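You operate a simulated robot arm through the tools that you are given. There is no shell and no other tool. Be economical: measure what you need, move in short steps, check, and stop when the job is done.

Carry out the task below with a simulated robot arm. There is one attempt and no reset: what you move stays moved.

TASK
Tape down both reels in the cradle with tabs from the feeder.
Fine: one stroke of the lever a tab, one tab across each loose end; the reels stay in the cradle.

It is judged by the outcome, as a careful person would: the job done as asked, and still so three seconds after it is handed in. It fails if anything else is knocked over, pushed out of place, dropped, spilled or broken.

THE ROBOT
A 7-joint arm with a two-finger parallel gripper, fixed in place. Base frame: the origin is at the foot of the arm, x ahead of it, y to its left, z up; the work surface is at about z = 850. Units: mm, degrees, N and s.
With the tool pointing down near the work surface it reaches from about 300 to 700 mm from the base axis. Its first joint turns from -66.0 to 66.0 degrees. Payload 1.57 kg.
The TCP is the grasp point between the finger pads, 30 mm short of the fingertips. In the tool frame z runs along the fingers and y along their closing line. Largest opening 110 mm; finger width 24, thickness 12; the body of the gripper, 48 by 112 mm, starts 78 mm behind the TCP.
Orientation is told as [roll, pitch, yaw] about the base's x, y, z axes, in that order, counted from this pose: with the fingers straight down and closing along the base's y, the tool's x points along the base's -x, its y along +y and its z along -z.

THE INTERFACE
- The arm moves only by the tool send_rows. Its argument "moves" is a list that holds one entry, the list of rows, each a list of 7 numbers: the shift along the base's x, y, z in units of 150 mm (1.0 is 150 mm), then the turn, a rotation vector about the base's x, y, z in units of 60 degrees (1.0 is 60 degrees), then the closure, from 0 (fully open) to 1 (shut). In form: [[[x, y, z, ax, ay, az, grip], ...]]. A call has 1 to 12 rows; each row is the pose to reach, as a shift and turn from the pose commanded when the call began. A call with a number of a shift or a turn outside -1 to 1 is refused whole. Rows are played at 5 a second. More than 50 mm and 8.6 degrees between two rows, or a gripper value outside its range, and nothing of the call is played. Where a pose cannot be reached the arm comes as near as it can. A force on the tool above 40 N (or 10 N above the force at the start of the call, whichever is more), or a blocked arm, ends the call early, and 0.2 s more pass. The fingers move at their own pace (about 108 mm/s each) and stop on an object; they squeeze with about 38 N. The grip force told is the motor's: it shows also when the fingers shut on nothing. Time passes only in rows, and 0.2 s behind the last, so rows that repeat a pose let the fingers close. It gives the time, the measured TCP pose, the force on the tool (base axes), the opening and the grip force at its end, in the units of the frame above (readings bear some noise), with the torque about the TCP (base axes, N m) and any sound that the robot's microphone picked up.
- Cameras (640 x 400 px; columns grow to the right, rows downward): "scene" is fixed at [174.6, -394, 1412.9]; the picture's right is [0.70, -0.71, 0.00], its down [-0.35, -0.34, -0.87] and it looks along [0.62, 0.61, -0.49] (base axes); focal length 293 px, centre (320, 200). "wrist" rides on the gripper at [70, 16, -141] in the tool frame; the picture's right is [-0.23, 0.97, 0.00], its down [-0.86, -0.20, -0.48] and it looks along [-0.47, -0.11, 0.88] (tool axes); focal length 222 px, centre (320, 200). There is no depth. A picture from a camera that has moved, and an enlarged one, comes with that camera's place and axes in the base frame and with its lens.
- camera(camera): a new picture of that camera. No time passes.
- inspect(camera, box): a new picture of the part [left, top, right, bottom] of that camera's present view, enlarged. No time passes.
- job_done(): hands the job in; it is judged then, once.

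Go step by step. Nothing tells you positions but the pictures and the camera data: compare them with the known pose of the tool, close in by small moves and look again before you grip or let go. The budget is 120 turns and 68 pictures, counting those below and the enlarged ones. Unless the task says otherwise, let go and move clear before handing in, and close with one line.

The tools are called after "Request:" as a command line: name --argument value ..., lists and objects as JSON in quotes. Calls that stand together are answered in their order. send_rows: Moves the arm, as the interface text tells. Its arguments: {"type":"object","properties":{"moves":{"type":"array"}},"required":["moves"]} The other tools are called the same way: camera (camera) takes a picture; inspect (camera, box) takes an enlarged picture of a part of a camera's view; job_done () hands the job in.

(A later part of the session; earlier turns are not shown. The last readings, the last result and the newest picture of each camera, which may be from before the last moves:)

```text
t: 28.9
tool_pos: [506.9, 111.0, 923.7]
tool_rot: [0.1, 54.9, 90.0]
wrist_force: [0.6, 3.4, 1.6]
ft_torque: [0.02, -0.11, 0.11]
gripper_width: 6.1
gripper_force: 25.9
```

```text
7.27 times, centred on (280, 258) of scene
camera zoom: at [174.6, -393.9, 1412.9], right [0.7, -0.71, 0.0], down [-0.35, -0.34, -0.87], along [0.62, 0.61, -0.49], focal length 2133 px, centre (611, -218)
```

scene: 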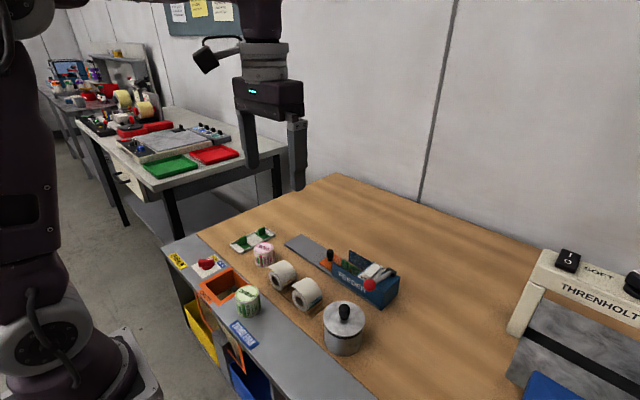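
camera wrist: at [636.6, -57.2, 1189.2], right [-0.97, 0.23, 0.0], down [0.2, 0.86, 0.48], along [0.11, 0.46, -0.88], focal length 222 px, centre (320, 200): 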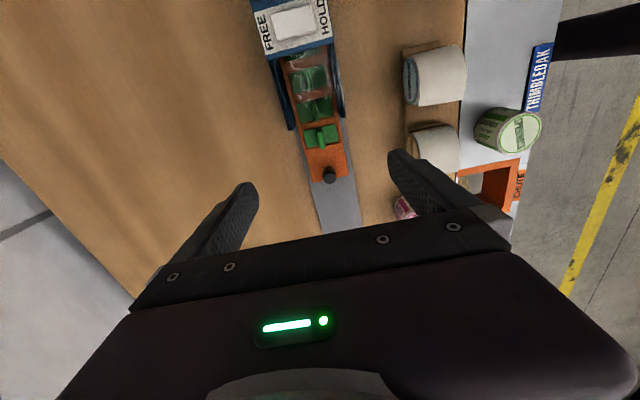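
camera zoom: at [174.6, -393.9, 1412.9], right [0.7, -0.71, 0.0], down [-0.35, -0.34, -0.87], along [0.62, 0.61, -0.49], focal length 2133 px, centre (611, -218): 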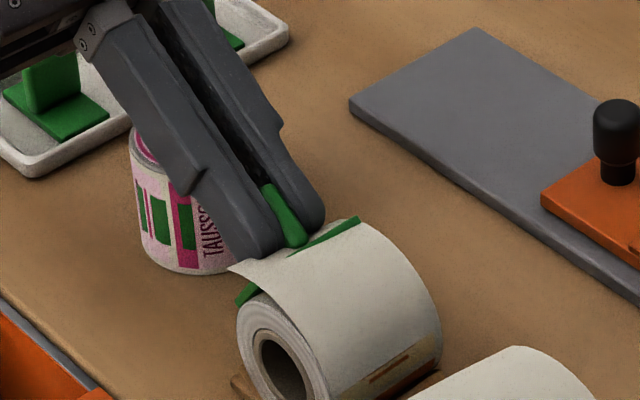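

The tab is touching the drum but the tail hasn't laid down. The tab must not end up under the tail, so I'll back off a little and feel whether it has stuck.

Request:
send_rows --moves '[[[0, 0.011, 0.008, 0, 0, 0, 1], [0, 0.022, 0.015, 0, 0, 0, 1], [0, 0.022, 0.015, 0, 0, 0, 1]]]'

```text
t: 29.7
tool_pos: [507.3, 113.7, 926.3]
tool_rot: [0.2, 55.0, 90.0]
wrist_force: [0.3, -0.1, -0.4]
ft_torque: [-0.01, -0.03, -0.01]
gripper_width: 6.3
gripper_force: 25.6
```

It isn't stuck; it came away freely. I'll back out, level the tool, and try the plain placement: the plate laid flat on the tail's end from above.

Request:
send_rows --moves '[[[0, 0.1, 0.1, 0.1, 0, 0, 1], [0, 0.1, 0.25, 0.23, 0, 0, 1], [0, 0.05, 0.36, 0.36, 0, 0, 1], [0, 0, 0.4, 0.5, 0, 0, 1], [0, -0.1, 0.4, 0.63, 0, 0, 1], [0, -0.2, 0.4, 0.77, 0, 0, 1], [0, -0.225, 0.36, 0.917, 0, 0, 1], [0, -0.225, 0.36, 0.917, 0, 0, 1]]]'

Request:
inspect --camera "wrist" --box '[250, 80, 410, 220]'

Request:
inspect --camera "scene" --box '[250, 230, 330, 300]'

```text
refused: row 7 steps farther than a row can; nothing moved
```

```text
2.86 times, centred on (330, 150) of wrist
camera zoom: at [491.4, 189.0, 1065.1], right [-0.97, 0.13, -0.18], down [0.2, 0.88, -0.43], along [0.11, -0.45, -0.89], focal length 635 px, centre (291, 343)
```

zoom: 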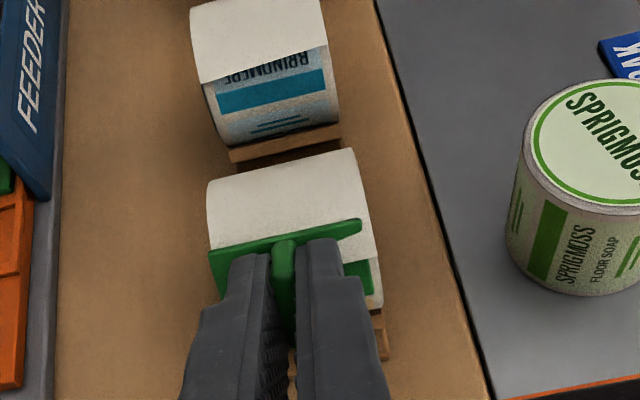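

```text
5.71 times, centred on (290, 265) of scene
camera zoom: at [174.6, -394.0, 1412.9], right [0.7, -0.71, 0.0], down [-0.35, -0.34, -0.87], along [0.62, 0.61, -0.49], focal length 1676 px, centre (491, -171)
```

zoom: 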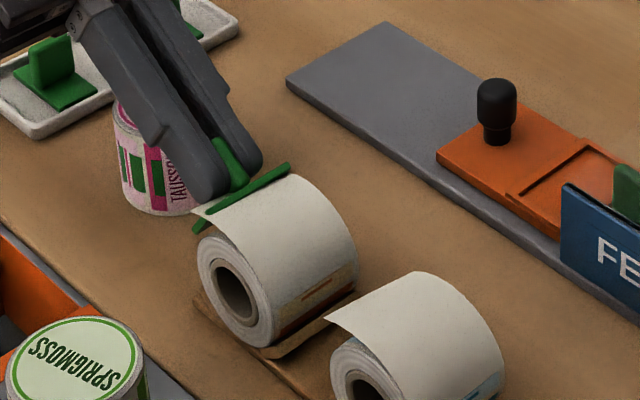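

Request:
send_rows --moves '[[[0, 0.1, 0.1, 0.1, 0, 0, 1], [0, 0.1, 0.25, 0.23, 0, 0, 1], [0, 0.05, 0.36, 0.36, 0, 0, 1], [0, 0, 0.4, 0.49, 0, 0, 1], [0, -0.1, 0.4, 0.62, 0, 0, 1], [0, -0.2, 0.4, 0.75, 0, 0, 1], [0, -0.225, 0.36, 0.85, 0, 0, 1], [0, -0.225, 0.3, 0.917, 0, 0, 1], [0, -0.225, 0.25, 0.917, 0, 0, 1], [0, -0.225, 0.25, 0.917, 0, 0, 1]]]'

```text
t: 31.9
tool_pos: [506.5, 80.0, 962.1]
tool_rot: [0.1, -0.1, 90.0]
wrist_force: [-0.4, 0.7, 0.6]
ft_torque: [0.03, 0.01, 0.0]
gripper_width: 5.8
gripper_force: 25.6
```

Now I'll press straight down in small steps.

Request:
send_rows --moves '[[[0, 0, -0.03, 0, 0, 0, 1], [0, 0, -0.06, 0, 0, 0, 1], [0, 0, -0.075, 0, 0, 0, 1], [0, 0, -0.09, 0, 0, 0, 1], [0, 0, -0.09, 0, 0, 0, 1]]]'

```text
t: 33.1
tool_pos: [504.9, 79.8, 950.0]
tool_rot: [0.1, 0.0, 90.1]
wrist_force: [-0.2, 0.4, -0.1]
ft_torque: [-0.01, -0.02, -0.01]
gripper_width: 6.0
gripper_force: 25.9
```

Request:
send_rows --moves '[[[0, 0, -0.007, 0, 0, 0, 1], [0, 0, -0.014, 0, 0, 0, 1], [0, 0, -0.02, 0, 0, 0, 1], [0, 0, -0.02, 0, 0, 0, 1]]]'

Request:
inspect --camera "scene" --box '[250, 230, 320, 290]'

```text
t: 34.1
tool_pos: [506.0, 80.0, 947.0]
tool_rot: [0.1, 0.1, 89.9]
wrist_force: [-0.2, 0.1, 1.1]
ft_torque: [0.01, -0.03, -0.01]
gripper_width: 6.2
gripper_force: 26.0
```

```text
6.67 times, centred on (285, 260) of scene
camera zoom: at [174.6, -394.0, 1412.9], right [0.7, -0.71, 0.0], down [-0.35, -0.34, -0.87], along [0.62, 0.61, -0.49], focal length 1955 px, centre (553, -200)
```

zoom: 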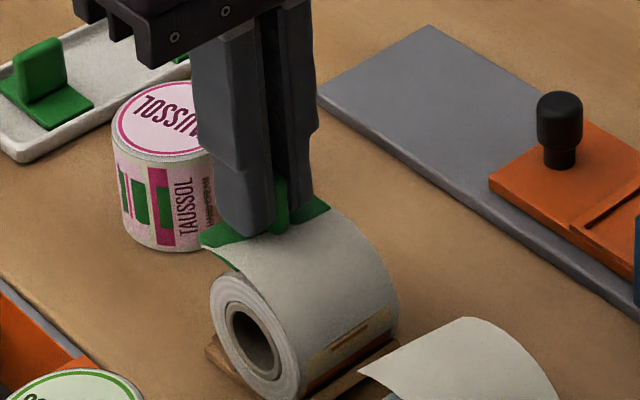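

It lies on the tail, covering the end. I'll press a bit further.

Request:
send_rows --moves '[[[0, 0, -0.007, 0, 0, 0, 1], [0, 0, -0.014, 0, 0, 0, 1], [0, 0, -0.014, 0, 0, 0, 1], [0, 0, -0.014, 0, 0, 0, 1]]]'

```text
t: 35.1
tool_pos: [506.8, 80.7, 945.4]
tool_rot: [0.0, -0.2, 90.1]
wrist_force: [0.9, 8.5, 14.7]
ft_torque: [0.17, 0.06, -0.03]
gripper_width: 6.0
gripper_force: 26.7
```

Contact of about 17 N. I'll lift a little and feel whether it holds.

Request:
send_rows --moves '[[[0, 0, 0.01, 0, 0, 0, 1], [0, 0, 0.02, 0, 0, 0, 1], [0, 0, 0.03, 0, 0, 0, 1], [0, 0, 0.03, 0, 0, 0, 1]]]'

Request:
inspect --camera "scene" --box '[250, 230, 320, 290]'

```text
t: 36.1
tool_pos: [506.7, 79.9, 948.7]
tool_rot: [0.1, 0.0, 90.0]
wrist_force: [-0.7, 0.7, 0.6]
ft_torque: [0.0, 0.0, -0.04]
gripper_width: 5.8
gripper_force: 26.0
```

```text
6.67 times, centred on (285, 260) of scene
camera zoom: at [174.6, -394.0, 1412.9], right [0.7, -0.71, 0.0], down [-0.35, -0.34, -0.87], along [0.62, 0.61, -0.49], focal length 1955 px, centre (553, -200)
```

zoom: 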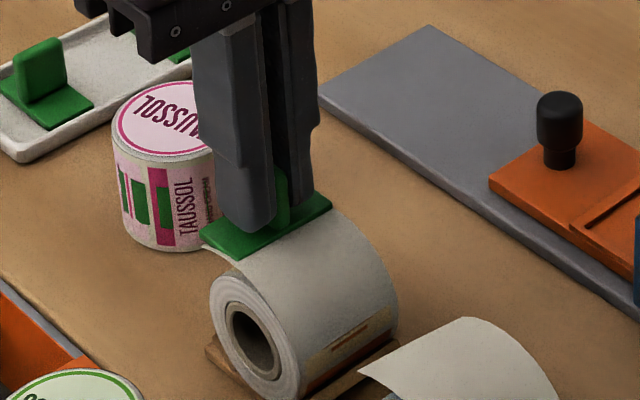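

Not stuck yet. Perhaps it needs a longer press, so I'll press again and hold for about two seconds.

Request:
send_rows --moves '[[[0, 0, -0.01, 0, 0, 0, 1], [0, 0, -0.022, 0, 0, 0, 1], [0, 0, -0.022, 0, 0, 0, 1], [0, 0, -0.022, 0, 0, 0, 1], [0, 0, -0.022, 0, 0, 0, 1], [0, 0, -0.022, 0, 0, 0, 1], [0, 0, -0.022, 0, 0, 0, 1], [0, 0, -0.022, 0, 0, 0, 1], [0, 0, -0.022, 0, 0, 0, 1], [0, 0, -0.022, 0, 0, 0, 1], [0, 0, -0.022, 0, 0, 0, 1]]]'

Request:
send_rows --moves '[[[0, 0, 0.01, 0, 0, 0, 1], [0, 0, 0.03, 0, 0, 0, 1], [0, 0, 0.03, 0, 0, 0, 1]]]'

```text
t: 38.5
tool_pos: [505.8, 80.5, 945.2]
tool_rot: [0.1, -0.1, 89.9]
wrist_force: [0.1, 2.1, 2.2]
ft_torque: [0.03, 0.0, -0.01]
gripper_width: 6.0
gripper_force: 25.6
```

```text
t: 39.3
tool_pos: [506.8, 80.3, 950.9]
tool_rot: [0.1, -0.1, 90.0]
wrist_force: [0.3, -0.2, -0.3]
ft_torque: [0.01, 0.0, -0.03]
gripper_width: 6.0
gripper_force: 25.7
```

The contact force was lower this time. I'll check that nothing moved.

Request:
inspect --camera "wrist" --box '[240, 60, 400, 200]'

```text
2.86 times, centred on (320, 130) of wrist
camera zoom: at [490.9, 9.6, 1093.0], right [-0.97, 0.23, 0.0], down [0.2, 0.85, 0.48], along [0.11, 0.47, -0.88], focal length 635 px, centre (320, 400)
```

zoom: 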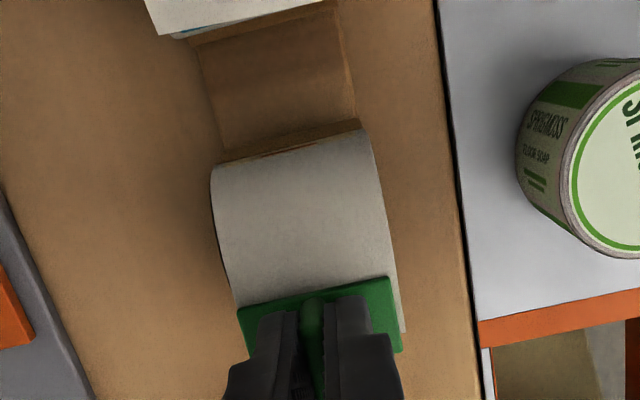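

Everything is in place and aligned. The earlier press square to the drum's side was only 4 N, so I'll return there at 55° and press harder.

Request:
send_rows --moves '[[[0, 0.011, 0.06, -0.1, 0, 0, 1], [0, -0.012, 0.09, -0.24, 0, 0, 1], [0, 0.062, 0.065, -0.38, 0, 0, 1], [0, 0.131, 0.03, -0.52, 0, 0, 1], [0, 0.183, -0.022, -0.65, 0, 0, 1], [0, 0.221, -0.085, -0.783, 0, 0, 1], [0, 0.237, -0.158, -0.917, 0, 0, 1], [0, 0.215, -0.173, -0.917, 0, 0, 1], [0, 0.204, -0.181, -0.917, 0, 0, 1], [0, 0.198, -0.185, -0.917, 0, 0, 1], [0, 0.198, -0.185, -0.917, 0, 0, 1]]]'

```text
t: 41.7
tool_pos: [505.1, 111.0, 923.2]
tool_rot: [0.0, 54.9, 90.0]
wrist_force: [0.2, 11.6, 8.7]
ft_torque: [0.07, 0.37, -0.51]
gripper_width: 6.3
gripper_force: 25.9
```

Now about 14.5 N, square on. I'll hold it for a second, then test.

Request:
send_rows --moves '[[[0, -0.003, -0.002, 0, 0, 0, 1], [0, -0.003, -0.002, 0, 0, 0, 1], [0, -0.003, -0.002, 0, 0, 0, 1], [0, -0.003, -0.002, 0, 0, 0, 1], [0, -0.003, -0.002, 0, 0, 0, 1]]]'

Request:
send_rows --moves '[[[0, 0.01, 0.007, 0, 0, 0, 1], [0, 0.025, 0.017, 0, 0, 0, 1], [0, 0.025, 0.017, 0, 0, 0, 1]]]'

Request:
inspect --camera "wrist" --box '[260, 80, 400, 200]'

```text
t: 42.9
tool_pos: [505.7, 109.1, 923.1]
tool_rot: [0.1, 54.9, 90.0]
wrist_force: [0.1, 6.9, 5.5]
ft_torque: [0.01, -0.29, 0.35]
gripper_width: 6.3
gripper_force: 26.2
```

```text
t: 43.7
tool_pos: [504.8, 113.3, 924.0]
tool_rot: [0.2, 55.1, 90.1]
wrist_force: [-0.2, -0.5, 0.6]
ft_torque: [0.0, 0.0, -0.01]
gripper_width: 6.2
gripper_force: 25.8
```

```text
3.33 times, centred on (330, 140) of wrist
camera zoom: at [490.9, 188.3, 1064.0], right [-0.97, 0.13, -0.18], down [0.2, 0.88, -0.43], along [0.11, -0.45, -0.89], focal length 740 px, centre (287, 400)
```

zoom: 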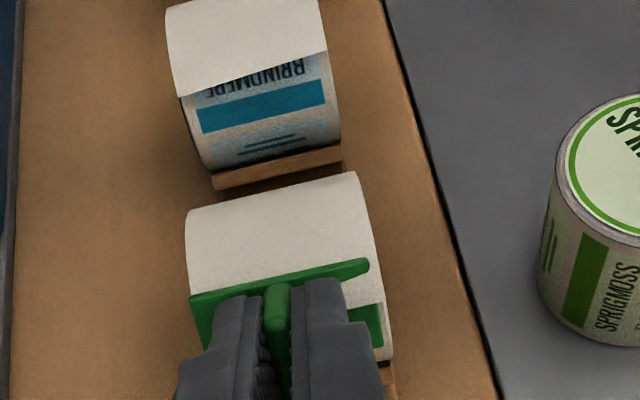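

Still not sticking. The plate is about 47 × 25 mm and "across" the loose end may mean its long side has to cross the edge. I'll back out, level the tool and turn the tab 90°.

Request:
send_rows --moves '[[[0, 0.05, 0.04, 0.1, 0, 0, 1], [0, 0.06, 0.12, 0.23, 0, 0, 1], [0, 0.03, 0.22, 0.36, 0, 0, 1], [0, -0.02, 0.3, 0.49, 0, 0, 1], [0, -0.08, 0.38, 0.62, 0, 0, 1], [0, -0.15, 0.42, 0.75, 0, 0, 1], [0, -0.2, 0.42, 0.85, 0, 0, 1], [0, -0.208, 0.42, 0.917, 0, 0, 1], [0, -0.208, 0.42, 0.917, 0, 0, 1]]]'

Request:
send_rows --moves '[[[0, 0, 0, 0, 0, -0.14, 1], [0, 0, 0, 0, 0, -0.28, 1], [0, 0, 0, 0, 0, -0.42, 1], [0, 0, 0, 0, 0, -0.56, 1], [0, 0, 0, 0, 0, -0.7, 1], [0, 0, 0, 0, 0, -0.84, 1], [0, 0, 0, 0, 0, -0.98, 1], [0, 0, 0, 0, 0, -1.0, 1]]]'

Request:
send_rows --moves '[[[0, 0, 0, 0, 0, -0.14, 1], [0, 0, 0, 0, 0, -0.28, 1], [0, 0, 0, 0, 0, -0.42, 1], [0, 0, 0, 0, 0, -0.5, 1], [0, 0, -0.1, 0, 0, -0.5, 1], [0, 0, -0.15, 0, 0, -0.5, 1], [0, 0, -0.15, 0, 0, -0.5, 1]]]'

Request:
inspect --camera "scene" --box '[250, 220, 330, 290]'

```text
t: 45.7
tool_pos: [506.6, 82.4, 988.2]
tool_rot: [0.1, 0.0, 90.0]
wrist_force: [0.5, 0.7, 1.2]
ft_torque: [-0.01, 0.04, -0.03]
gripper_width: 5.9
gripper_force: 26.1
```

```text
t: 47.5
tool_pos: [506.5, 81.9, 988.0]
tool_rot: [0.1, 0.0, 29.9]
wrist_force: [-0.1, -0.1, 0.5]
ft_torque: [0.0, -0.01, 0.02]
gripper_width: 5.9
gripper_force: 26.0
```

```text
t: 49.1
tool_pos: [506.1, 81.1, 966.2]
tool_rot: [0.1, 0.0, -0.1]
wrist_force: [0.9, -0.4, 0.1]
ft_torque: [0.0, -0.01, 0.01]
gripper_width: 6.0
gripper_force: 25.6
```

```text
5.71 times, centred on (290, 255) of scene
camera zoom: at [174.6, -394.0, 1412.9], right [0.7, -0.71, 0.0], down [-0.35, -0.34, -0.87], along [0.62, 0.61, -0.49], focal length 1676 px, centre (491, -114)
```

zoom: 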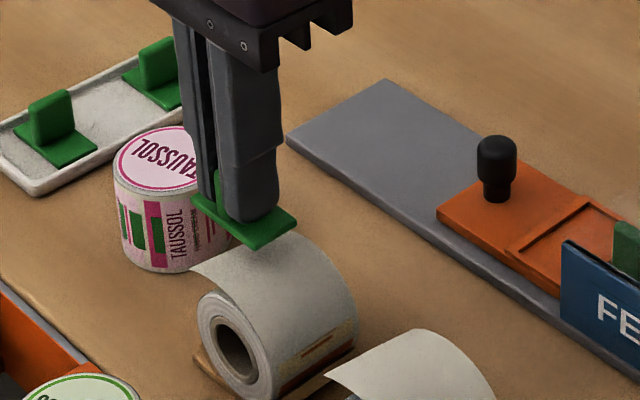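

Now the long side crosses the edge. I'll press down gently.

Request:
send_rows --moves '[[[0, 0, -0.04, 0, 0, 0, 1], [0, 0, -0.08, 0, 0, 0, 1], [0, 0, -0.1, 0, 0, 0, 1], [0, 0, -0.113, 0, 0, 0, 1], [0, 0, -0.113, 0, 0, 0, 1]]]'

Request:
send_rows --moves '[[[0, 0, -0.007, 0, 0, 0, 1], [0, 0, -0.014, 0, 0, 0, 1], [0, 0, -0.014, 0, 0, 0, 1]]]'

```text
t: 50.3
tool_pos: [505.7, 81.6, 948.3]
tool_rot: [0.1, -0.2, 0.0]
wrist_force: [-0.3, 0.0, 0.1]
ft_torque: [0.01, 0.01, 0.01]
gripper_width: 5.9
gripper_force: 26.1
```

```text
t: 51.1
tool_pos: [506.1, 81.0, 945.5]
tool_rot: [0.0, 0.0, 0.1]
wrist_force: [-0.2, 0.9, 0.7]
ft_torque: [0.0, -0.02, -0.01]
gripper_width: 5.9
gripper_force: 26.0
```

Request:
send_rows --moves '[[[0, 0, -0.007, 0, 0, 0, 1], [0, 0, -0.014, 0, 0, 0, 1], [0, 0, -0.02, 0, 0, 0, 1], [0, 0, -0.02, 0, 0, 0, 1]]]'

Request:
inspect --camera "scene" --box '[250, 220, 330, 290]'

```text
t: 52.1
tool_pos: [505.2, 80.7, 944.0]
tool_rot: [0.1, -0.2, 0.1]
wrist_force: [-1.5, 3.2, 24.3]
ft_torque: [-0.26, 0.14, -0.02]
gripper_width: 5.8
gripper_force: 25.7
```

```text
5.71 times, centred on (290, 255) of scene
camera zoom: at [174.2, -393.9, 1412.9], right [0.7, -0.71, 0.0], down [-0.35, -0.34, -0.87], along [0.62, 0.61, -0.49], focal length 1676 px, centre (491, -114)
```

zoom: 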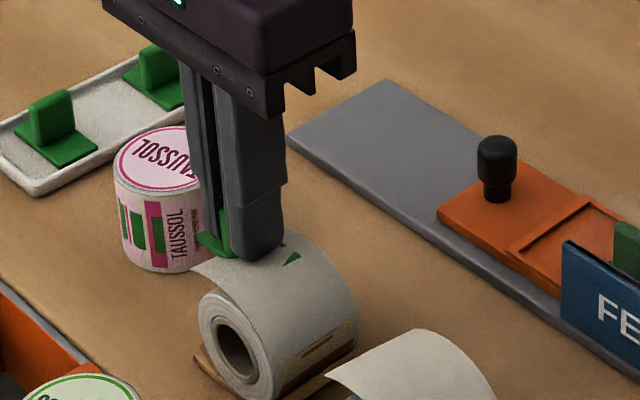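

Request:
send_rows --moves '[[[0, 0, 0.01, 0, 0, 0, 1], [0, 0, 0.03, 0, 0, 0, 1], [0, 0, 0.04, 0, 0, 0, 1], [0, 0, 0.04, 0, 0, 0, 1]]]'

Request:
inspect --camera "scene" --box '[250, 220, 330, 290]'

```text
t: 53.1
tool_pos: [506.9, 81.3, 950.2]
tool_rot: [0.2, 0.0, 0.0]
wrist_force: [0.8, -0.8, -0.7]
ft_torque: [0.0, 0.03, -0.01]
gripper_width: 6.0
gripper_force: 25.5
```

```text
5.71 times, centred on (290, 255) of scene
camera zoom: at [174.6, -394.0, 1412.9], right [0.7, -0.71, 0.0], down [-0.35, -0.34, -0.87], along [0.62, 0.61, -0.49], focal length 1676 px, centre (491, -114)
```

zoom: 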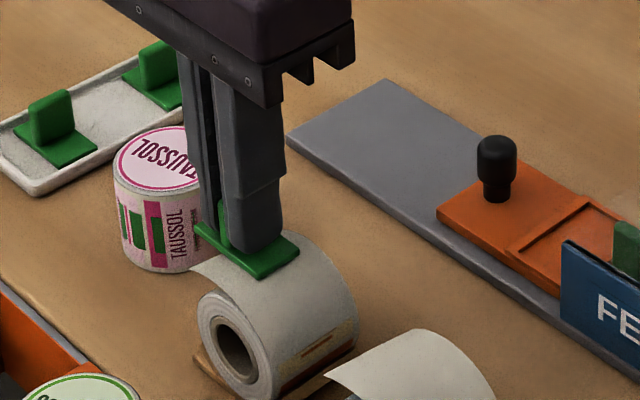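

The outer sheet is drawn only, and the real drum is a few millimetres lower. It may stick when let go. Since the fingers now sit on the ±y sides of the fin, I can loosen only slightly and still cage the tab. I'll press lightly and loosen.

Request:
send_rows --moves '[[[0, 0, -0.015, 0, 0, 0, 1], [0, 0, -0.03, 0, 0, 0, 1], [0, 0, -0.037, 0, 0, 0, 1], [0, 0, -0.037, 0, 0, 0, 0.96], [0, 0, -0.037, 0, 0, 0, 0.92], [0, 0, -0.037, 0, 0, 0, 0.91], [0, 0, -0.037, 0, 0, 0, 0.91], [0, 0, -0.037, 0, 0, 0, 0.91]]]'

Request:
inspect --camera "scene" --box '[250, 220, 330, 290]'

```text
t: 54.9
tool_pos: [505.9, 82.0, 943.6]
tool_rot: [0.1, 0.1, -0.1]
wrist_force: [0.2, 0.4, 0.6]
ft_torque: [0.02, 0.02, 0.03]
gripper_width: 10.0
gripper_force: 0.0
```

```text
5.71 times, centred on (290, 255) of scene
camera zoom: at [174.6, -394.0, 1412.9], right [0.7, -0.71, 0.0], down [-0.35, -0.34, -0.87], along [0.62, 0.61, -0.49], focal length 1676 px, centre (491, -114)
```

zoom: 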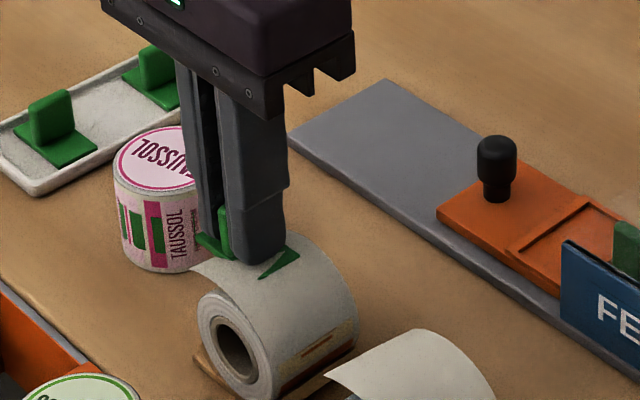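

It isn't sticking there. A loose end runs along y over the drum, so "across" more likely means the 47 mm side spans the 48 mm reel width, pressed face-on where the tail lies over the drum. I'll regrip, lift and turn back 90°.

Request:
send_rows --moves '[[[0, 0, 0, 0, 0, 0, 1], [0, 0, 0, 0, 0, 0, 1], [0, 0, 0, 0, 0, 0, 1], [0, 0, 0.1, 0, 0, 0, 1], [0, 0, 0.3, 0, 0, 0, 1], [0, 0, 0.3, 0, 0, 0, 1]]]'

Request:
send_rows --moves '[[[0, 0, 0, 0, 0, 0.14, 1], [0, 0, 0, 0, 0, 0.28, 1], [0, 0, 0, 0, 0, 0.42, 1], [0, 0, 0, 0, 0, 0.56, 1], [0, 0, 0, 0, 0, 0.7, 1], [0, 0, 0, 0, 0, 0.84, 1], [0, 0, 0, 0, 0, 0.98, 1], [0, 0, 0, 0, 0, 1.0, 1]]]'

Request:
send_rows --moves '[[[0, -0.03, 0, 0, 0, 0.14, 1], [0, -0.06, 0, 0, 0, 0.28, 1], [0, -0.1, 0, 0, 0, 0.42, 1], [0, -0.11, 0, 0, 0, 0.5, 1], [0, -0.11, -0.1, 0, 0, 0.5, 1], [0, -0.11, -0.1, 0, 0, 0.5, 1]]]'

Request:
inspect --camera "wrist" --box '[240, 60, 400, 200]'

```text
t: 56.3
tool_pos: [505.3, 82.1, 989.2]
tool_rot: [0.1, 0.0, 0.0]
wrist_force: [0.6, 0.2, -0.9]
ft_torque: [0.0, -0.02, 0.03]
gripper_width: 6.0
gripper_force: 26.1
```

```text
t: 58.1
tool_pos: [506.1, 82.1, 988.9]
tool_rot: [0.1, -0.1, 60.2]
wrist_force: [0.2, -0.2, 0.6]
ft_torque: [0.02, 0.0, -0.03]
gripper_width: 5.9
gripper_force: 25.6
```

```text
t: 59.5
tool_pos: [505.4, 64.1, 975.0]
tool_rot: [0.1, 0.0, 90.1]
wrist_force: [-0.5, -0.4, -0.6]
ft_torque: [0.03, 0.01, 0.02]
gripper_width: 5.9
gripper_force: 26.6
```

```text
2.86 times, centred on (320, 130) of wrist
camera zoom: at [491.1, -5.4, 1116.1], right [-0.97, 0.23, 0.0], down [0.2, 0.85, 0.48], along [0.11, 0.47, -0.88], focal length 635 px, centre (320, 400)
```

zoom: 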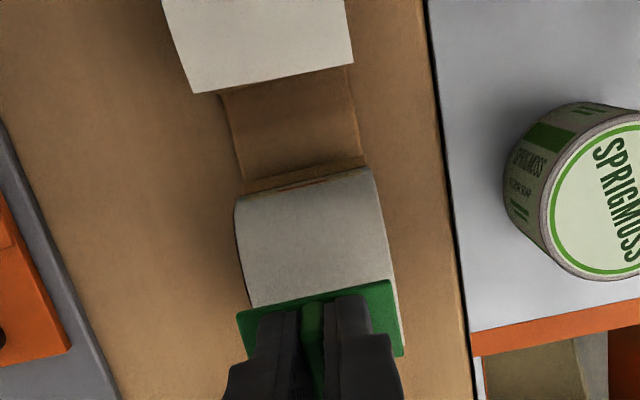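

The tab is held level. I'll press at y≈64, where the plate meets the drum face-on.

Request:
send_rows --moves '[[[0, 0, -0.08, 0, 0, 0, 1], [0, 0, -0.15, 0, 0, 0, 1], [0, 0, -0.19, 0, 0, 0, 1], [0, 0, -0.205, 0, 0, 0, 1], [0, 0, -0.212, 0, 0, 0, 1], [0, 0, -0.212, 0, 0, 0, 1], [0, 0, -0.212, 0, 0, 0, 1]]]'

Request:
send_rows --moves '[[[0, 0, 0.01, 0, 0, 0, 1], [0, 0, 0.025, 0, 0, 0, 1], [0, 0, 0.025, 0, 0, 0, 1]]]'

```text
t: 61.1
tool_pos: [506.3, 65.6, 942.4]
tool_rot: [0.0, -0.2, 90.0]
wrist_force: [1.9, 0.5, 26.0]
ft_torque: [-0.09, 0.07, 0.03]
gripper_width: 6.3
gripper_force: 26.0
```

```text
t: 61.9
tool_pos: [506.7, 65.2, 945.9]
tool_rot: [0.2, 0.0, 90.0]
wrist_force: [0.6, 0.2, 0.0]
ft_torque: [-0.04, -0.04, 0.02]
gripper_width: 6.1
gripper_force: 25.6
```

It doesn't stick while held. On top of the drum the tab would balance even without adhesion, so letting go here is safe and will show whether it sticks on release. I can still regrip it.

Request:
send_rows --moves '[[[0, 0, -0.01, 0, 0, 0, 1], [0, 0, -0.016, 0, 0, 0, 1], [0, 0, -0.016, 0, 0, 0, 0.95], [0, 0, -0.016, 0, 0, 0, 0.9], [0, 0, -0.016, 0, 0, 0, 0.85], [0, 0, -0.016, 0, 0, 0, 0.8], [0, 0, -0.016, 0, 0, 0, 0.8]]]'

Request:
inspect --camera "wrist" --box '[240, 60, 400, 200]'

```text
t: 63.5
tool_pos: [505.8, 65.4, 943.2]
tool_rot: [0.1, -0.1, 90.0]
wrist_force: [-0.3, 0.6, -0.9]
ft_torque: [-0.03, -0.02, 0.02]
gripper_width: 21.9
gripper_force: 0.1
```

```text
2.86 times, centred on (320, 130) of wrist
camera zoom: at [491.0, -5.2, 1086.2], right [-0.97, 0.23, 0.0], down [0.2, 0.85, 0.48], along [0.11, 0.47, -0.88], focal length 635 px, centre (320, 400)
```

zoom: 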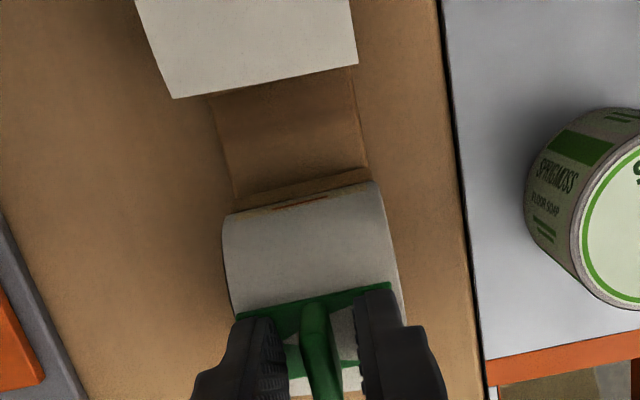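

Request:
inspect --camera "scene" --box '[260, 235, 320, 290]'

```text
7.27 times, centred on (290, 262) of scene
camera zoom: at [174.6, -394.0, 1412.9], right [0.7, -0.71, 0.0], down [-0.35, -0.34, -0.87], along [0.62, 0.61, -0.49], focal length 2133 px, centre (538, -254)
```

zoom: 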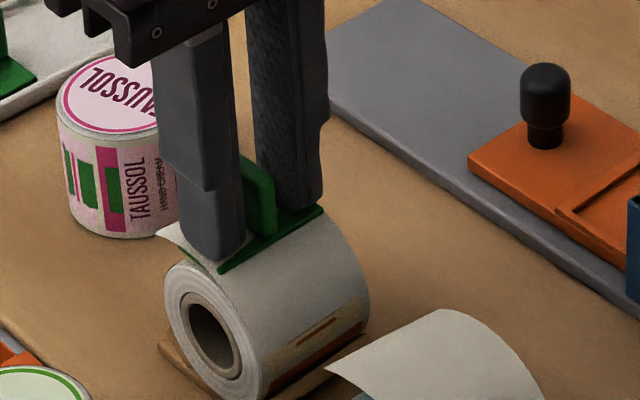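

The tab rests leaning about 20° toward the tip side. I'll regrip it and lift 3 mm to see whether it has bonded.

Request:
send_rows --moves '[[[0, 0, 0, 0, 0, 0, 0.9], [0, 0, 0, 0, 0, 0, 1], [0, 0, 0, 0, 0, 0, 1], [0, 0, 0, 0, 0, 0, 1]]]'

Request:
send_rows --moves '[[[0, 0, 0.01, 0, 0, 0, 1], [0, 0, 0.02, 0, 0, 0, 1], [0, 0, 0.02, 0, 0, 0, 1]]]'

```text
t: 64.5
tool_pos: [506.2, 65.9, 944.0]
tool_rot: [0.1, -0.2, 90.0]
wrist_force: [0.7, -0.1, 0.6]
ft_torque: [0.0, 0.02, -0.02]
gripper_width: 6.1
gripper_force: 25.9
```

```text
t: 65.3
tool_pos: [505.8, 64.4, 946.5]
tool_rot: [0.1, 0.0, 90.0]
wrist_force: [-0.1, 0.8, -0.1]
ft_torque: [-0.03, 0.0, 0.0]
gripper_width: 6.1
gripper_force: 26.1
```

Still free, so sticking must depend on place. The tab now leans about 20° in the grip. I'll try it centred right at the tail's tip.

Request:
send_rows --moves '[[[0, 0, 0.08, 0, 0, 0, 1], [0, 0.1, 0.08, 0, 0, 0, 1], [0, 0.18, 0.06, 0, 0, 0, 1], [0, 0.18, 0.03, 0, 0, 0, 1], [0, 0.18, 0.01, 0, 0, 0, 1], [0, 0.18, -0.01, 0, 0, 0, 1], [0, 0.18, -0.03, 0, 0, 0, 1], [0, 0.18, -0.05, 0, 0, 0, 1], [0, 0.18, -0.05, 0, 0, 0, 1]]]'

Request:
inspect --camera "scene" --box '[255, 230, 315, 285]'

```text
t: 67.3
tool_pos: [505.8, 91.8, 939.4]
tool_rot: [0.1, -0.1, 90.1]
wrist_force: [0.0, 0.4, 0.8]
ft_torque: [0.02, -0.01, 0.01]
gripper_width: 5.8
gripper_force: 25.4
```

```text
7.27 times, centred on (285, 258) of scene
camera zoom: at [174.6, -394.0, 1412.9], right [0.7, -0.71, 0.0], down [-0.35, -0.34, -0.87], along [0.62, 0.61, -0.49], focal length 2133 px, centre (574, -218)
```

zoom: 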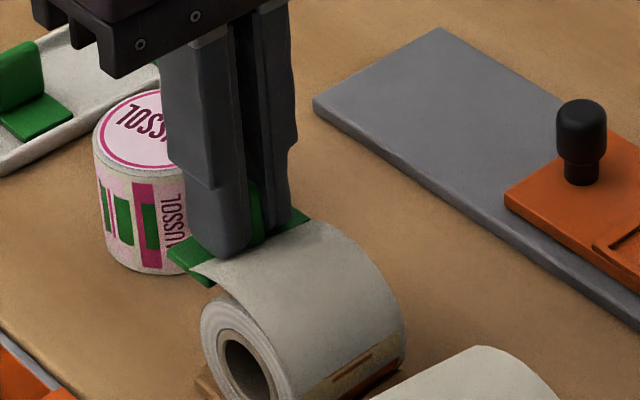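

The tail isn't a physical body and no bond forms at the tip. A bare tab rests stably only near the drum's crown, where the tail leaves it. The 20° rest tilt implies the axis is at y≈59, so I'll level the plate and press it centred there.

Request:
send_rows --moves '[[[0, 0.02, 0.1, 0, 0, 0, 1], [0, 0, 0.25, 0.1, 0, 0, 1], [0, -0.1, 0.25, 0.2, 0, 0, 1], [0, -0.2, 0.25, 0.3, 0, 0, 1], [0, -0.269, 0.2, 0.35, 0, 0, 1], [0, -0.269, 0.12, 0.35, 0, 0, 1], [0, -0.269, 0.08, 0.35, 0, 0, 1], [0, -0.269, 0.08, 0.35, 0, 0, 1]]]'

Request:
inspect --camera "scene" --box '[255, 230, 315, 285]'

```text
t: 69.1
tool_pos: [506.4, 52.1, 949.6]
tool_rot: [0.1, -21.1, 90.0]
wrist_force: [-0.3, 0.2, 0.1]
ft_torque: [0.03, 0.0, 0.0]
gripper_width: 6.3
gripper_force: 25.9
```

```text
7.27 times, centred on (285, 258) of scene
camera zoom: at [174.6, -394.0, 1412.9], right [0.7, -0.71, 0.0], down [-0.35, -0.34, -0.87], along [0.62, 0.61, -0.49], focal length 2133 px, centre (574, -218)
```

zoom: 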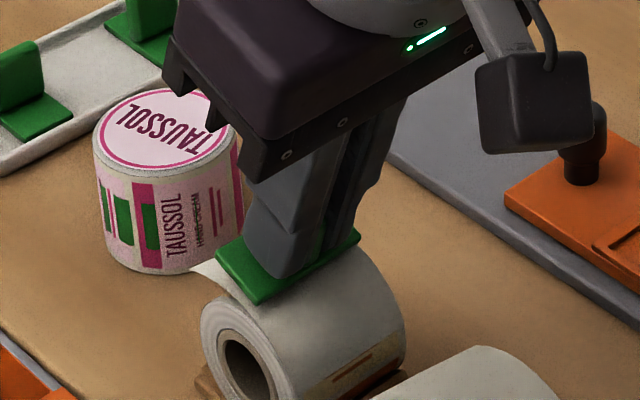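

It looks level over the crown. I'll press, then check the bond.

Request:
send_rows --moves '[[[0, 0, -0.02, 0, 0, 0, 1], [0, 0, -0.035, 0, 0, 0, 1], [0, 0, -0.045, 0, 0, 0, 1], [0, 0, -0.045, 0, 0, 0, 1]]]'

```text
t: 70.1
tool_pos: [505.5, 51.0, 944.8]
tool_rot: [-0.1, -21.1, 90.1]
wrist_force: [0.3, -0.5, 13.8]
ft_torque: [0.02, 0.0, -0.02]
gripper_width: 6.1
gripper_force: 25.9
```

Request:
send_rows --moves '[[[0, 0, 0, 0, 0, 0, 1], [0, 0, 0, 0, 0, 0, 1], [0, 0, 0.01, 0, 0, 0, 1], [0, 0, 0.02, 0, 0, 0, 1], [0, 0, 0.02, 0, 0, 0, 1]]]'

```text
t: 71.3
tool_pos: [506.0, 52.0, 947.4]
tool_rot: [0.1, -21.0, 90.0]
wrist_force: [0.9, -0.2, 0.0]
ft_torque: [0.0, 0.01, 0.01]
gripper_width: 5.8
gripper_force: 26.0
```

No bond on a held press here either. I'll set the tab down on the crown, where it balances, come back upright, and press it down with the fingertips while it isn't gripped, as one would press tape.

Request:
send_rows --moves '[[[0, 0, -0.008, 0, 0, 0, 1], [0, 0, -0.014, 0, 0, 0, 1], [0, 0, -0.014, 0, 0, 0, 0.92], [0, 0, -0.014, 0, 0, 0, 0.85], [0, 0, -0.014, 0, 0, 0, 0.75], [0, 0, -0.014, 0, 0, 0, 0.7], [0, -0.03, 0.09, 0, 0, 0, 0.7], [0, -0.1, 0.3, 0, 0, 0, 0.7], [0, -0.1, 0.35, -0.12, 0, 0, 0.7], [0, -0.05, 0.35, -0.24, 0, 0, 0.7], [0, 0.02, 0.35, -0.35, 0, 0, 0.7], [0, 0.04, 0.35, -0.35, 0, 0, 0.7]]]'

Request:
inspect --camera "wrist" --box '[240, 70, 400, 210]'

```text
t: 73.9
tool_pos: [504.7, 58.9, 1000.7]
tool_rot: [0.0, -0.1, 90.0]
wrist_force: [0.1, 0.2, 0.5]
ft_torque: [0.0, -0.02, 0.03]
gripper_width: 32.8
gripper_force: 0.1
```

```text
2.86 times, centred on (320, 140) of wrist
camera zoom: at [491.0, -12.3, 1142.3], right [-0.97, 0.23, 0.0], down [0.2, 0.86, 0.48], along [0.11, 0.47, -0.88], focal length 635 px, centre (320, 371)
```

zoom: 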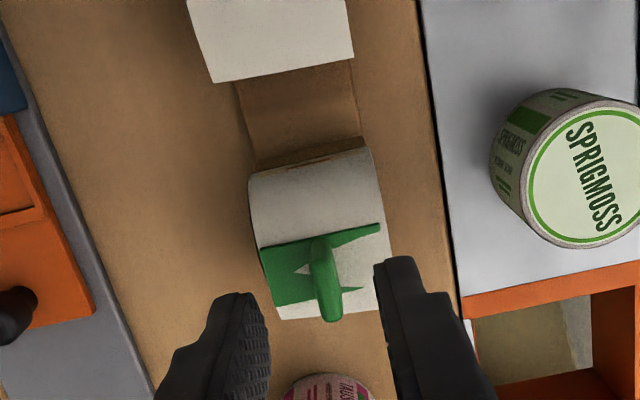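

The tab lies on the tail, spanning y≈54–80 and about level. Now I'll straddle the fin loosely and press the plate down with the fingertips.

Request:
send_rows --moves '[[[0.01, 0.04, -0.1, 0, 0, 0, 0.82], [0.01, 0.04, -0.25, 0, 0, 0, 0.82], [0.01, 0.04, -0.33, 0, 0, 0, 0.82], [0.01, 0.04, -0.37, 0, 0, 0, 0.82], [0.01, 0.04, -0.385, 0, 0, 0, 0.82], [0.01, 0.04, -0.395, 0, 0, 0, 0.82], [0.01, 0.04, -0.405, 0, 0, 0, 0.82], [0.01, 0.04, -0.405, 0, 0, 0, 0.82]]]'

```text
t: 75.5
tool_pos: [508.0, 63.6, 942.1]
tool_rot: [-0.1, 0.0, 90.0]
wrist_force: [-4.7, -0.5, 19.2]
ft_torque: [-0.05, 0.26, 0.01]
gripper_width: 20.3
gripper_force: 0.4
stopped in row 7: the force on the tool passed its limit at 45 N (the readings are from after the stop); the commanded pose is now the measured one
```

Pressed firmly. Now I'll regrip and test the bond.

Request:
send_rows --moves '[[[0, 0, 0.01, 0, 0, 0, 0.82], [0, 0, 0.012, 0, 0, 0, 1], [0, 0, 0.012, 0, 0, 0, 1], [0, 0, 0.012, 0, 0, 0, 1]]]'

Request:
send_rows --moves '[[[0, 0, 0.01, 0, 0, 0, 1], [0, 0, 0.025, 0, 0, 0, 1], [0, 0, 0.025, 0, 0, 0, 1]]]'

```text
t: 76.5
tool_pos: [508.6, 63.9, 942.8]
tool_rot: [0.0, 0.0, 89.9]
wrist_force: [0.2, -0.3, 2.7]
ft_torque: [-0.02, 0.02, 0.0]
gripper_width: 5.9
gripper_force: 26.1
```

```text
t: 77.3
tool_pos: [507.9, 63.7, 946.9]
tool_rot: [-0.1, 0.0, 89.9]
wrist_force: [-0.7, 0.1, -0.8]
ft_torque: [0.01, 0.04, -0.02]
gripper_width: 6.0
gripper_force: 26.0
```

Request:
send_rows --moves '[[[0, 0, 0, 0, 0, 0, 1]]]'

Request:
send_rows --moves '[[[0, 0, 0, 0, 0, 0, 1]]]'

Request:
send_rows --moves '[[[0, 0, 0, 0, 0, 0, 1]]]'

```text
t: 77.7
tool_pos: [508.8, 64.1, 947.6]
tool_rot: [-0.1, -0.1, 90.0]
wrist_force: [-0.5, 0.5, 0.4]
ft_torque: [0.0, 0.0, 0.0]
gripper_width: 5.9
gripper_force: 25.9
```

```text
t: 78.1
tool_pos: [508.2, 64.6, 946.5]
tool_rot: [-0.1, 0.0, 90.0]
wrist_force: [0.2, -0.6, -0.7]
ft_torque: [0.0, 0.01, 0.02]
gripper_width: 6.1
gripper_force: 26.1
```

```text
t: 78.5
tool_pos: [509.1, 63.8, 946.8]
tool_rot: [-0.1, 0.0, 89.9]
wrist_force: [-0.3, -0.3, 0.3]
ft_torque: [0.01, 0.0, 0.04]
gripper_width: 5.9
gripper_force: 25.6
```

It isn't bonded; the average lift force is zero. The next combination is square on the drum's side at 55°, where the tail's end would land. There I'll release the fin while the fingertips keep the plate pressed.

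Request:
send_rows --moves '[[[-0.005, 0.027, 0.101, -0.1, 0, 0, 1], [-0.01, 0.097, 0.118, -0.24, 0, 0, 1], [-0.015, 0.171, 0.093, -0.38, 0, 0, 1], [-0.015, 0.24, 0.057, -0.52, 0, 0, 1], [-0.015, 0.291, 0.005, -0.65, 0, 0, 1], [-0.015, 0.33, -0.058, -0.783, 0, 0, 1], [-0.015, 0.346, -0.131, -0.917, 0, 0, 1], [-0.015, 0.32, -0.151, -0.917, 0, 0, 1], [-0.015, 0.308, -0.159, -0.917, 0, 0, 1], [-0.015, 0.302, -0.163, -0.917, 0, 0, 1], [-0.015, 0.302, -0.163, -0.917, 0, 0, 1]]]'

```text
t: 80.9
tool_pos: [506.4, 109.3, 921.2]
tool_rot: [-0.1, 55.0, 90.0]
wrist_force: [0.1, 0.8, -0.9]
ft_torque: [0.02, -0.02, 0.01]
gripper_width: 6.0
gripper_force: 26.0
```

Request:
send_rows --moves '[[[0, -0.008, -0.006, 0, 0, 0, 1], [0, -0.014, -0.01, 0, 0, 0, 1], [0, -0.014, -0.01, 0, 0, 0, 1]]]'

```text
t: 81.7
tool_pos: [506.8, 108.6, 921.0]
tool_rot: [-0.2, 54.9, 90.0]
wrist_force: [-0.4, 11.0, 8.2]
ft_torque: [0.1, 0.2, -0.27]
gripper_width: 6.1
gripper_force: 25.7
```

Contact is 14 N. I'll loosen to 10 mm while advancing so the tips press the plate.

Request:
send_rows --moves '[[[0, -0.004, -0.003, 0, 0, 0, 0.95], [0, -0.008, -0.006, 0, 0, 0, 0.91], [0, -0.008, -0.006, 0, 0, 0, 0.91], [0, -0.008, -0.006, 0, 0, 0, 0.91]]]'

Request:
inspect --camera "wrist" --box '[260, 80, 400, 200]'

```text
t: 82.7
tool_pos: [506.8, 107.1, 921.0]
tool_rot: [-0.2, 55.0, 90.0]
wrist_force: [-3.3, 30.4, 24.3]
ft_torque: [0.08, -0.01, 0.33]
gripper_width: 10.0
gripper_force: 0.0
```

```text
3.33 times, centred on (330, 140) of wrist
camera zoom: at [490.5, 182.1, 1059.6], right [-0.97, 0.13, -0.19], down [0.2, 0.88, -0.42], along [0.11, -0.45, -0.89], focal length 740 px, centre (287, 400)
```

zoom: 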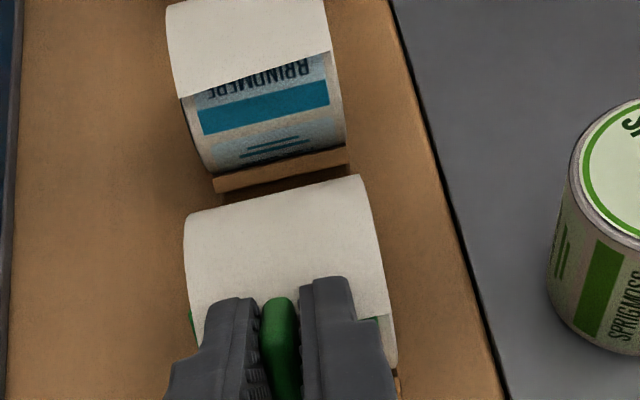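

Request:
send_rows --moves '[[[0, 0.004, 0.003, 0, 0, 0, 0.91], [0, 0.006, 0.004, 0, 0, 0, 1], [0, 0.006, 0.004, 0, 0, 0, 1], [0, 0.006, 0.004, 0, 0, 0, 1]]]'

Request:
send_rows --moves '[[[0, 0.01, 0.007, 0, 0, 0, 1], [0, 0.025, 0.017, 0, 0, 0, 1], [0, 0.025, 0.017, 0, 0, 0, 1]]]'

Request:
send_rows --moves '[[[0, 0, 0, 0, 0, 0, 1]]]'

```text
t: 83.7
tool_pos: [505.7, 106.4, 920.8]
tool_rot: [0.0, 54.9, 90.1]
wrist_force: [3.1, 18.2, 12.1]
ft_torque: [0.09, 0.32, -0.48]
gripper_width: 6.3
gripper_force: 26.0
```

```text
t: 84.5
tool_pos: [506.0, 110.7, 923.5]
tool_rot: [0.0, 55.0, 90.1]
wrist_force: [0.1, -0.1, -0.4]
ft_torque: [0.0, -0.01, 0.05]
gripper_width: 6.1
gripper_force: 25.5
```

```text
t: 84.9
tool_pos: [505.7, 110.1, 922.9]
tool_rot: [-0.1, 55.0, 90.1]
wrist_force: [0.7, 0.2, -0.6]
ft_torque: [-0.02, 0.03, 0.0]
gripper_width: 6.0
gripper_force: 25.5
```

No bond there either. I'll level again and try a flat press centred exactly on the tip line at y≈87, down to drum contact.

Request:
send_rows --moves '[[[0, 0.05, 0.04, 0.1, 0, 0, 1], [0, 0.06, 0.12, 0.23, 0, 0, 1], [0, 0.03, 0.22, 0.36, 0, 0, 1], [0, -0.02, 0.3, 0.49, 0, 0, 1], [0, -0.06, 0.35, 0.62, 0, 0, 1], [0, -0.1, 0.35, 0.75, 0, 0, 1], [0, -0.14, 0.3, 0.85, 0, 0, 1], [0, -0.154, 0.25, 0.917, 0, 0, 1], [0, -0.154, 0.2, 0.917, 0, 0, 1], [0, -0.154, 0.16, 0.917, 0, 0, 1], [0, -0.154, 0.14, 0.917, 0, 0, 1], [0, -0.154, 0.14, 0.917, 0, 0, 1]]]'

Request:
send_rows --moves '[[[0, 0, -0.01, 0, 0, 0, 1], [0, 0, -0.02, 0, 0, 0, 1], [0, 0, -0.03, 0, 0, 0, 1], [0, 0, -0.04, 0, 0, 0, 1], [0, 0, -0.04, 0, 0, 0, 1]]]'

```text
t: 87.5
tool_pos: [505.5, 87.6, 944.2]
tool_rot: [0.0, 0.0, 90.1]
wrist_force: [-0.2, 0.2, 0.4]
ft_torque: [-0.02, -0.02, 0.0]
gripper_width: 5.9
gripper_force: 26.3
```

```text
t: 88.7
tool_pos: [505.7, 87.8, 938.7]
tool_rot: [-0.1, 0.0, 90.0]
wrist_force: [-0.4, 0.3, 0.0]
ft_torque: [0.01, 0.03, 0.03]
gripper_width: 6.1
gripper_force: 25.6
```

Request:
send_rows --moves '[[[0, 0, -0.01, 0, 0, 0, 1], [0, 0, -0.02, 0, 0, 0, 1], [0, 0, -0.026, 0, 0, 0, 1], [0, 0, -0.026, 0, 0, 0, 1]]]'

Request:
send_rows --moves '[[[0, 0, 0.01, 0, 0, 0, 1], [0, 0, 0.025, 0, 0, 0, 1], [0, 0, 0.025, 0, 0, 0, 1]]]'

```text
t: 89.7
tool_pos: [505.5, 88.7, 934.6]
tool_rot: [-0.1, 0.0, 90.1]
wrist_force: [-0.3, 0.0, 0.6]
ft_torque: [0.03, -0.03, 0.02]
gripper_width: 6.1
gripper_force: 26.1
```

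```text
t: 90.5
tool_pos: [505.8, 88.9, 937.8]
tool_rot: [-0.1, -0.1, 90.0]
wrist_force: [-0.6, -0.1, 0.2]
ft_torque: [0.0, 0.04, 0.0]
gripper_width: 6.0
gripper_force: 25.9
```

Still nothing. I've tried pressing at 0° and 55° around the drum but not in between. I'll press at about 28° and then 41°, judging by force.

Request:
send_rows --moves '[[[0, 0.0, 0.1, -0.1, 0, 0, 1], [0, 0.02, 0.12, -0.22, 0, 0, 1], [0, 0.05, 0.1, -0.34, 0, 0, 1], [0, 0.06, 0.06, -0.46, 0, 0, 1], [0, 0.042, 0.035, -0.467, 0, 0, 1], [0, 0.02, -0.006, -0.467, 0, 0, 1], [0, 0.015, -0.015, -0.467, 0, 0, 1], [0, 0.011, -0.023, -0.467, 0, 0, 1], [0, 0.011, -0.023, -0.467, 0, 0, 1]]]'

Request:
send_rows --moves '[[[0, -0.003, -0.006, 0, 0, 0, 1], [0, -0.006, -0.012, 0, 0, 0, 1], [0, -0.006, -0.012, 0, 0, 0, 1], [0, -0.006, -0.012, 0, 0, 0, 1]]]'

```text
t: 92.5
tool_pos: [506.4, 90.0, 934.3]
tool_rot: [-0.2, 27.9, 90.0]
wrist_force: [-1.1, 10.2, 23.9]
ft_torque: [-0.24, 0.08, -0.02]
gripper_width: 6.2
gripper_force: 25.8
```

```text
t: 93.0
tool_pos: [507.2, 89.6, 936.0]
tool_rot: [-0.4, 27.8, 90.1]
wrist_force: [-3.0, 4.2, 8.2]
ft_torque: [-0.08, 0.32, -0.16]
gripper_width: 6.1
gripper_force: 26.0
stopped in row 2: the force on the tool passed its limit at 45 N (the readings are from after the stop); the commanded pose is now the measured one
```

Request:
send_rows --moves '[[[0, 0.007, 0.012, 0, 0, 0, 1], [0, 0.013, 0.025, 0, 0, 0, 1], [0, 0.013, 0.025, 0, 0, 0, 1], [0, 0.013, 0.025, 0, 0, 0, 1]]]'

Request:
inspect --camera "wrist" --box '[240, 70, 400, 210]'

```text
t: 94.0
tool_pos: [507.0, 93.1, 937.6]
tool_rot: [-0.4, 27.8, 90.1]
wrist_force: [-0.6, 0.9, 0.2]
ft_torque: [0.0, 0.03, 0.0]
gripper_width: 6.1
gripper_force: 25.8
```

```text
2.86 times, centred on (320, 140) of wrist
camera zoom: at [490.9, 95.5, 1096.5], right [-0.97, 0.2, -0.11], down [0.2, 0.98, 0.02], along [0.11, 0.0, -0.99], focal length 635 px, centre (320, 371)
```

zoom: 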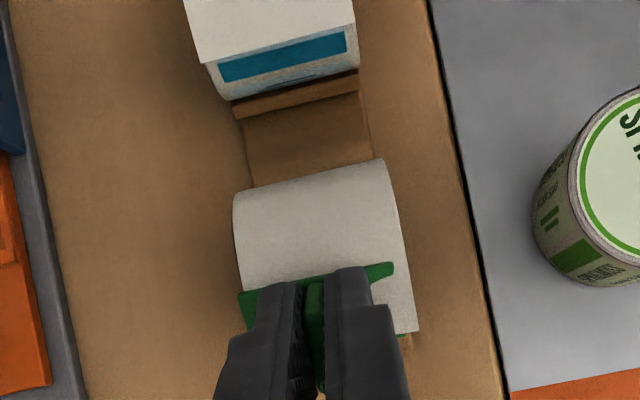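

No bond at 28° even with a firm press. I'll try 41°, then 62°.

Request:
send_rows --moves '[[[0, 0.06, 0.003, -0.11, 0, 0, 1], [0, 0.094, -0.043, -0.217, 0, 0, 1], [0, 0.07, -0.07, -0.217, 0, 0, 1], [0, 0.063, -0.077, -0.217, 0, 0, 1], [0, 0.059, -0.083, -0.217, 0, 0, 1], [0, 0.059, -0.083, -0.217, 0, 0, 1], [0, 0.059, -0.083, -0.217, 0, 0, 1]]]'

Request:
send_rows --moves '[[[0, 0.01, 0.012, 0, 0, 0, 1], [0, 0.02, 0.023, 0, 0, 0, 1], [0, 0.02, 0.023, 0, 0, 0, 1]]]'

```text
t: 95.6
tool_pos: [506.7, 101.2, 925.5]
tool_rot: [-0.3, 40.9, 90.1]
wrist_force: [0.7, 9.3, 12.6]
ft_torque: [0.02, 0.07, -0.05]
gripper_width: 6.0
gripper_force: 26.0
```

```text
t: 96.4
tool_pos: [507.1, 103.0, 928.5]
tool_rot: [-0.2, 40.9, 90.1]
wrist_force: [0.5, -0.4, -0.6]
ft_torque: [0.01, 0.02, 0.0]
gripper_width: 6.0
gripper_force: 25.9
```

No bond at 41°. The other untested combination is the long side crossing the edge, centred properly on the tip (last time it was about 7 mm short). I'll level, turn back and test that.

Request:
send_rows --moves '[[[0, 0.05, 0.1, 0.13, 0, 0, 1], [0, 0.03, 0.2, 0.26, 0, 0, 1], [0, -0.02, 0.3, 0.4, 0, 0, 1], [0, -0.06, 0.37, 0.53, 0, 0, 1], [0, -0.107, 0.37, 0.65, 0, 0, 1], [0, -0.107, 0.37, 0.684, 0, 0, 1], [0, -0.107, 0.37, 0.684, 0, 0, 1]]]'

Request:
send_rows --moves '[[[0, 0, 0, 0, 0, -0.14, 1], [0, 0, 0, 0, 0, -0.28, 1], [0, 0, 0, 0, 0, -0.42, 1], [0, 0, 0, 0, 0, -0.56, 1], [0, 0, 0, 0, 0, -0.7, 1], [0, 0, 0, 0, 0, -0.84, 1], [0, 0, 0, 0, 0, -0.98, 1], [0, 0, 0, 0, 0, -1.0, 1]]]'

Request:
send_rows --moves '[[[0, 0, 0, 0, 0, -0.14, 1], [0, 0, 0, 0, 0, -0.28, 1], [0, 0, 0, 0, 0, -0.42, 1], [0, 0, 0, 0, 0, -0.5, 1], [0, 0, -0.15, 0, 0, -0.5, 1], [0, 0, -0.24, 0, 0, -0.5, 1], [0, 0, -0.26, 0, 0, -0.5, 1], [0, 0, -0.275, 0, 0, -0.5, 1], [0, 0, -0.275, 0, 0, -0.5, 1]]]'

```text
t: 98.0
tool_pos: [507.2, 87.2, 985.2]
tool_rot: [-0.3, -0.3, 90.2]
wrist_force: [0.3, 0.1, -0.4]
ft_torque: [-0.02, -0.01, -0.01]
gripper_width: 5.9
gripper_force: 26.2
```

```text
t: 99.8
tool_pos: [507.6, 87.0, 984.6]
tool_rot: [-0.3, -0.1, 30.0]
wrist_force: [0.4, -0.5, 0.0]
ft_torque: [0.0, 0.02, 0.02]
gripper_width: 5.7
gripper_force: 25.6
```

```text
t: 101.8
tool_pos: [507.6, 87.2, 943.1]
tool_rot: [-0.2, -0.1, 0.1]
wrist_force: [0.4, -0.8, -0.1]
ft_torque: [0.01, 0.0, -0.02]
gripper_width: 6.0
gripper_force: 26.1
```

Request:
send_rows --moves '[[[0, 0, -0.007, 0, 0, 0, 1], [0, 0, -0.014, 0, 0, 0, 1], [0, 0, -0.018, 0, 0, 0, 1], [0, 0, -0.018, 0, 0, 0, 1]]]'

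Request:
send_rows --moves '[[[0, 0, -0.006, 0, 0, 0, 1], [0, 0, -0.012, 0, 0, 0, 1], [0, 0, -0.012, 0, 0, 0, 1]]]'

Request:
send_rows --moves '[[[0, 0, 0.01, 0, 0, 0, 1], [0, 0, 0.03, 0, 0, 0, 1], [0, 0, 0.03, 0, 0, 0, 1]]]'

```text
t: 102.8
tool_pos: [507.7, 88.1, 940.0]
tool_rot: [-0.3, -0.4, 0.1]
wrist_force: [0.3, 2.7, 24.3]
ft_torque: [-0.47, 0.0, 0.01]
gripper_width: 6.0
gripper_force: 26.1
```

```text
t: 103.4
tool_pos: [506.9, 87.1, 941.4]
tool_rot: [-0.4, -0.3, 0.1]
wrist_force: [-4.6, -0.3, 17.3]
ft_torque: [-0.37, 0.2, -0.12]
gripper_width: 5.7
gripper_force: 25.6
stopped in row 2: the force on the tool passed its limit at 42 N (the readings are from after the stop); the commanded pose is now the measured one
```

```text
t: 104.2
tool_pos: [508.8, 87.0, 945.3]
tool_rot: [-0.3, -0.2, 0.0]
wrist_force: [-0.6, 0.3, -1.1]
ft_torque: [0.0, 0.0, 0.0]
gripper_width: 5.7
gripper_force: 26.1
```

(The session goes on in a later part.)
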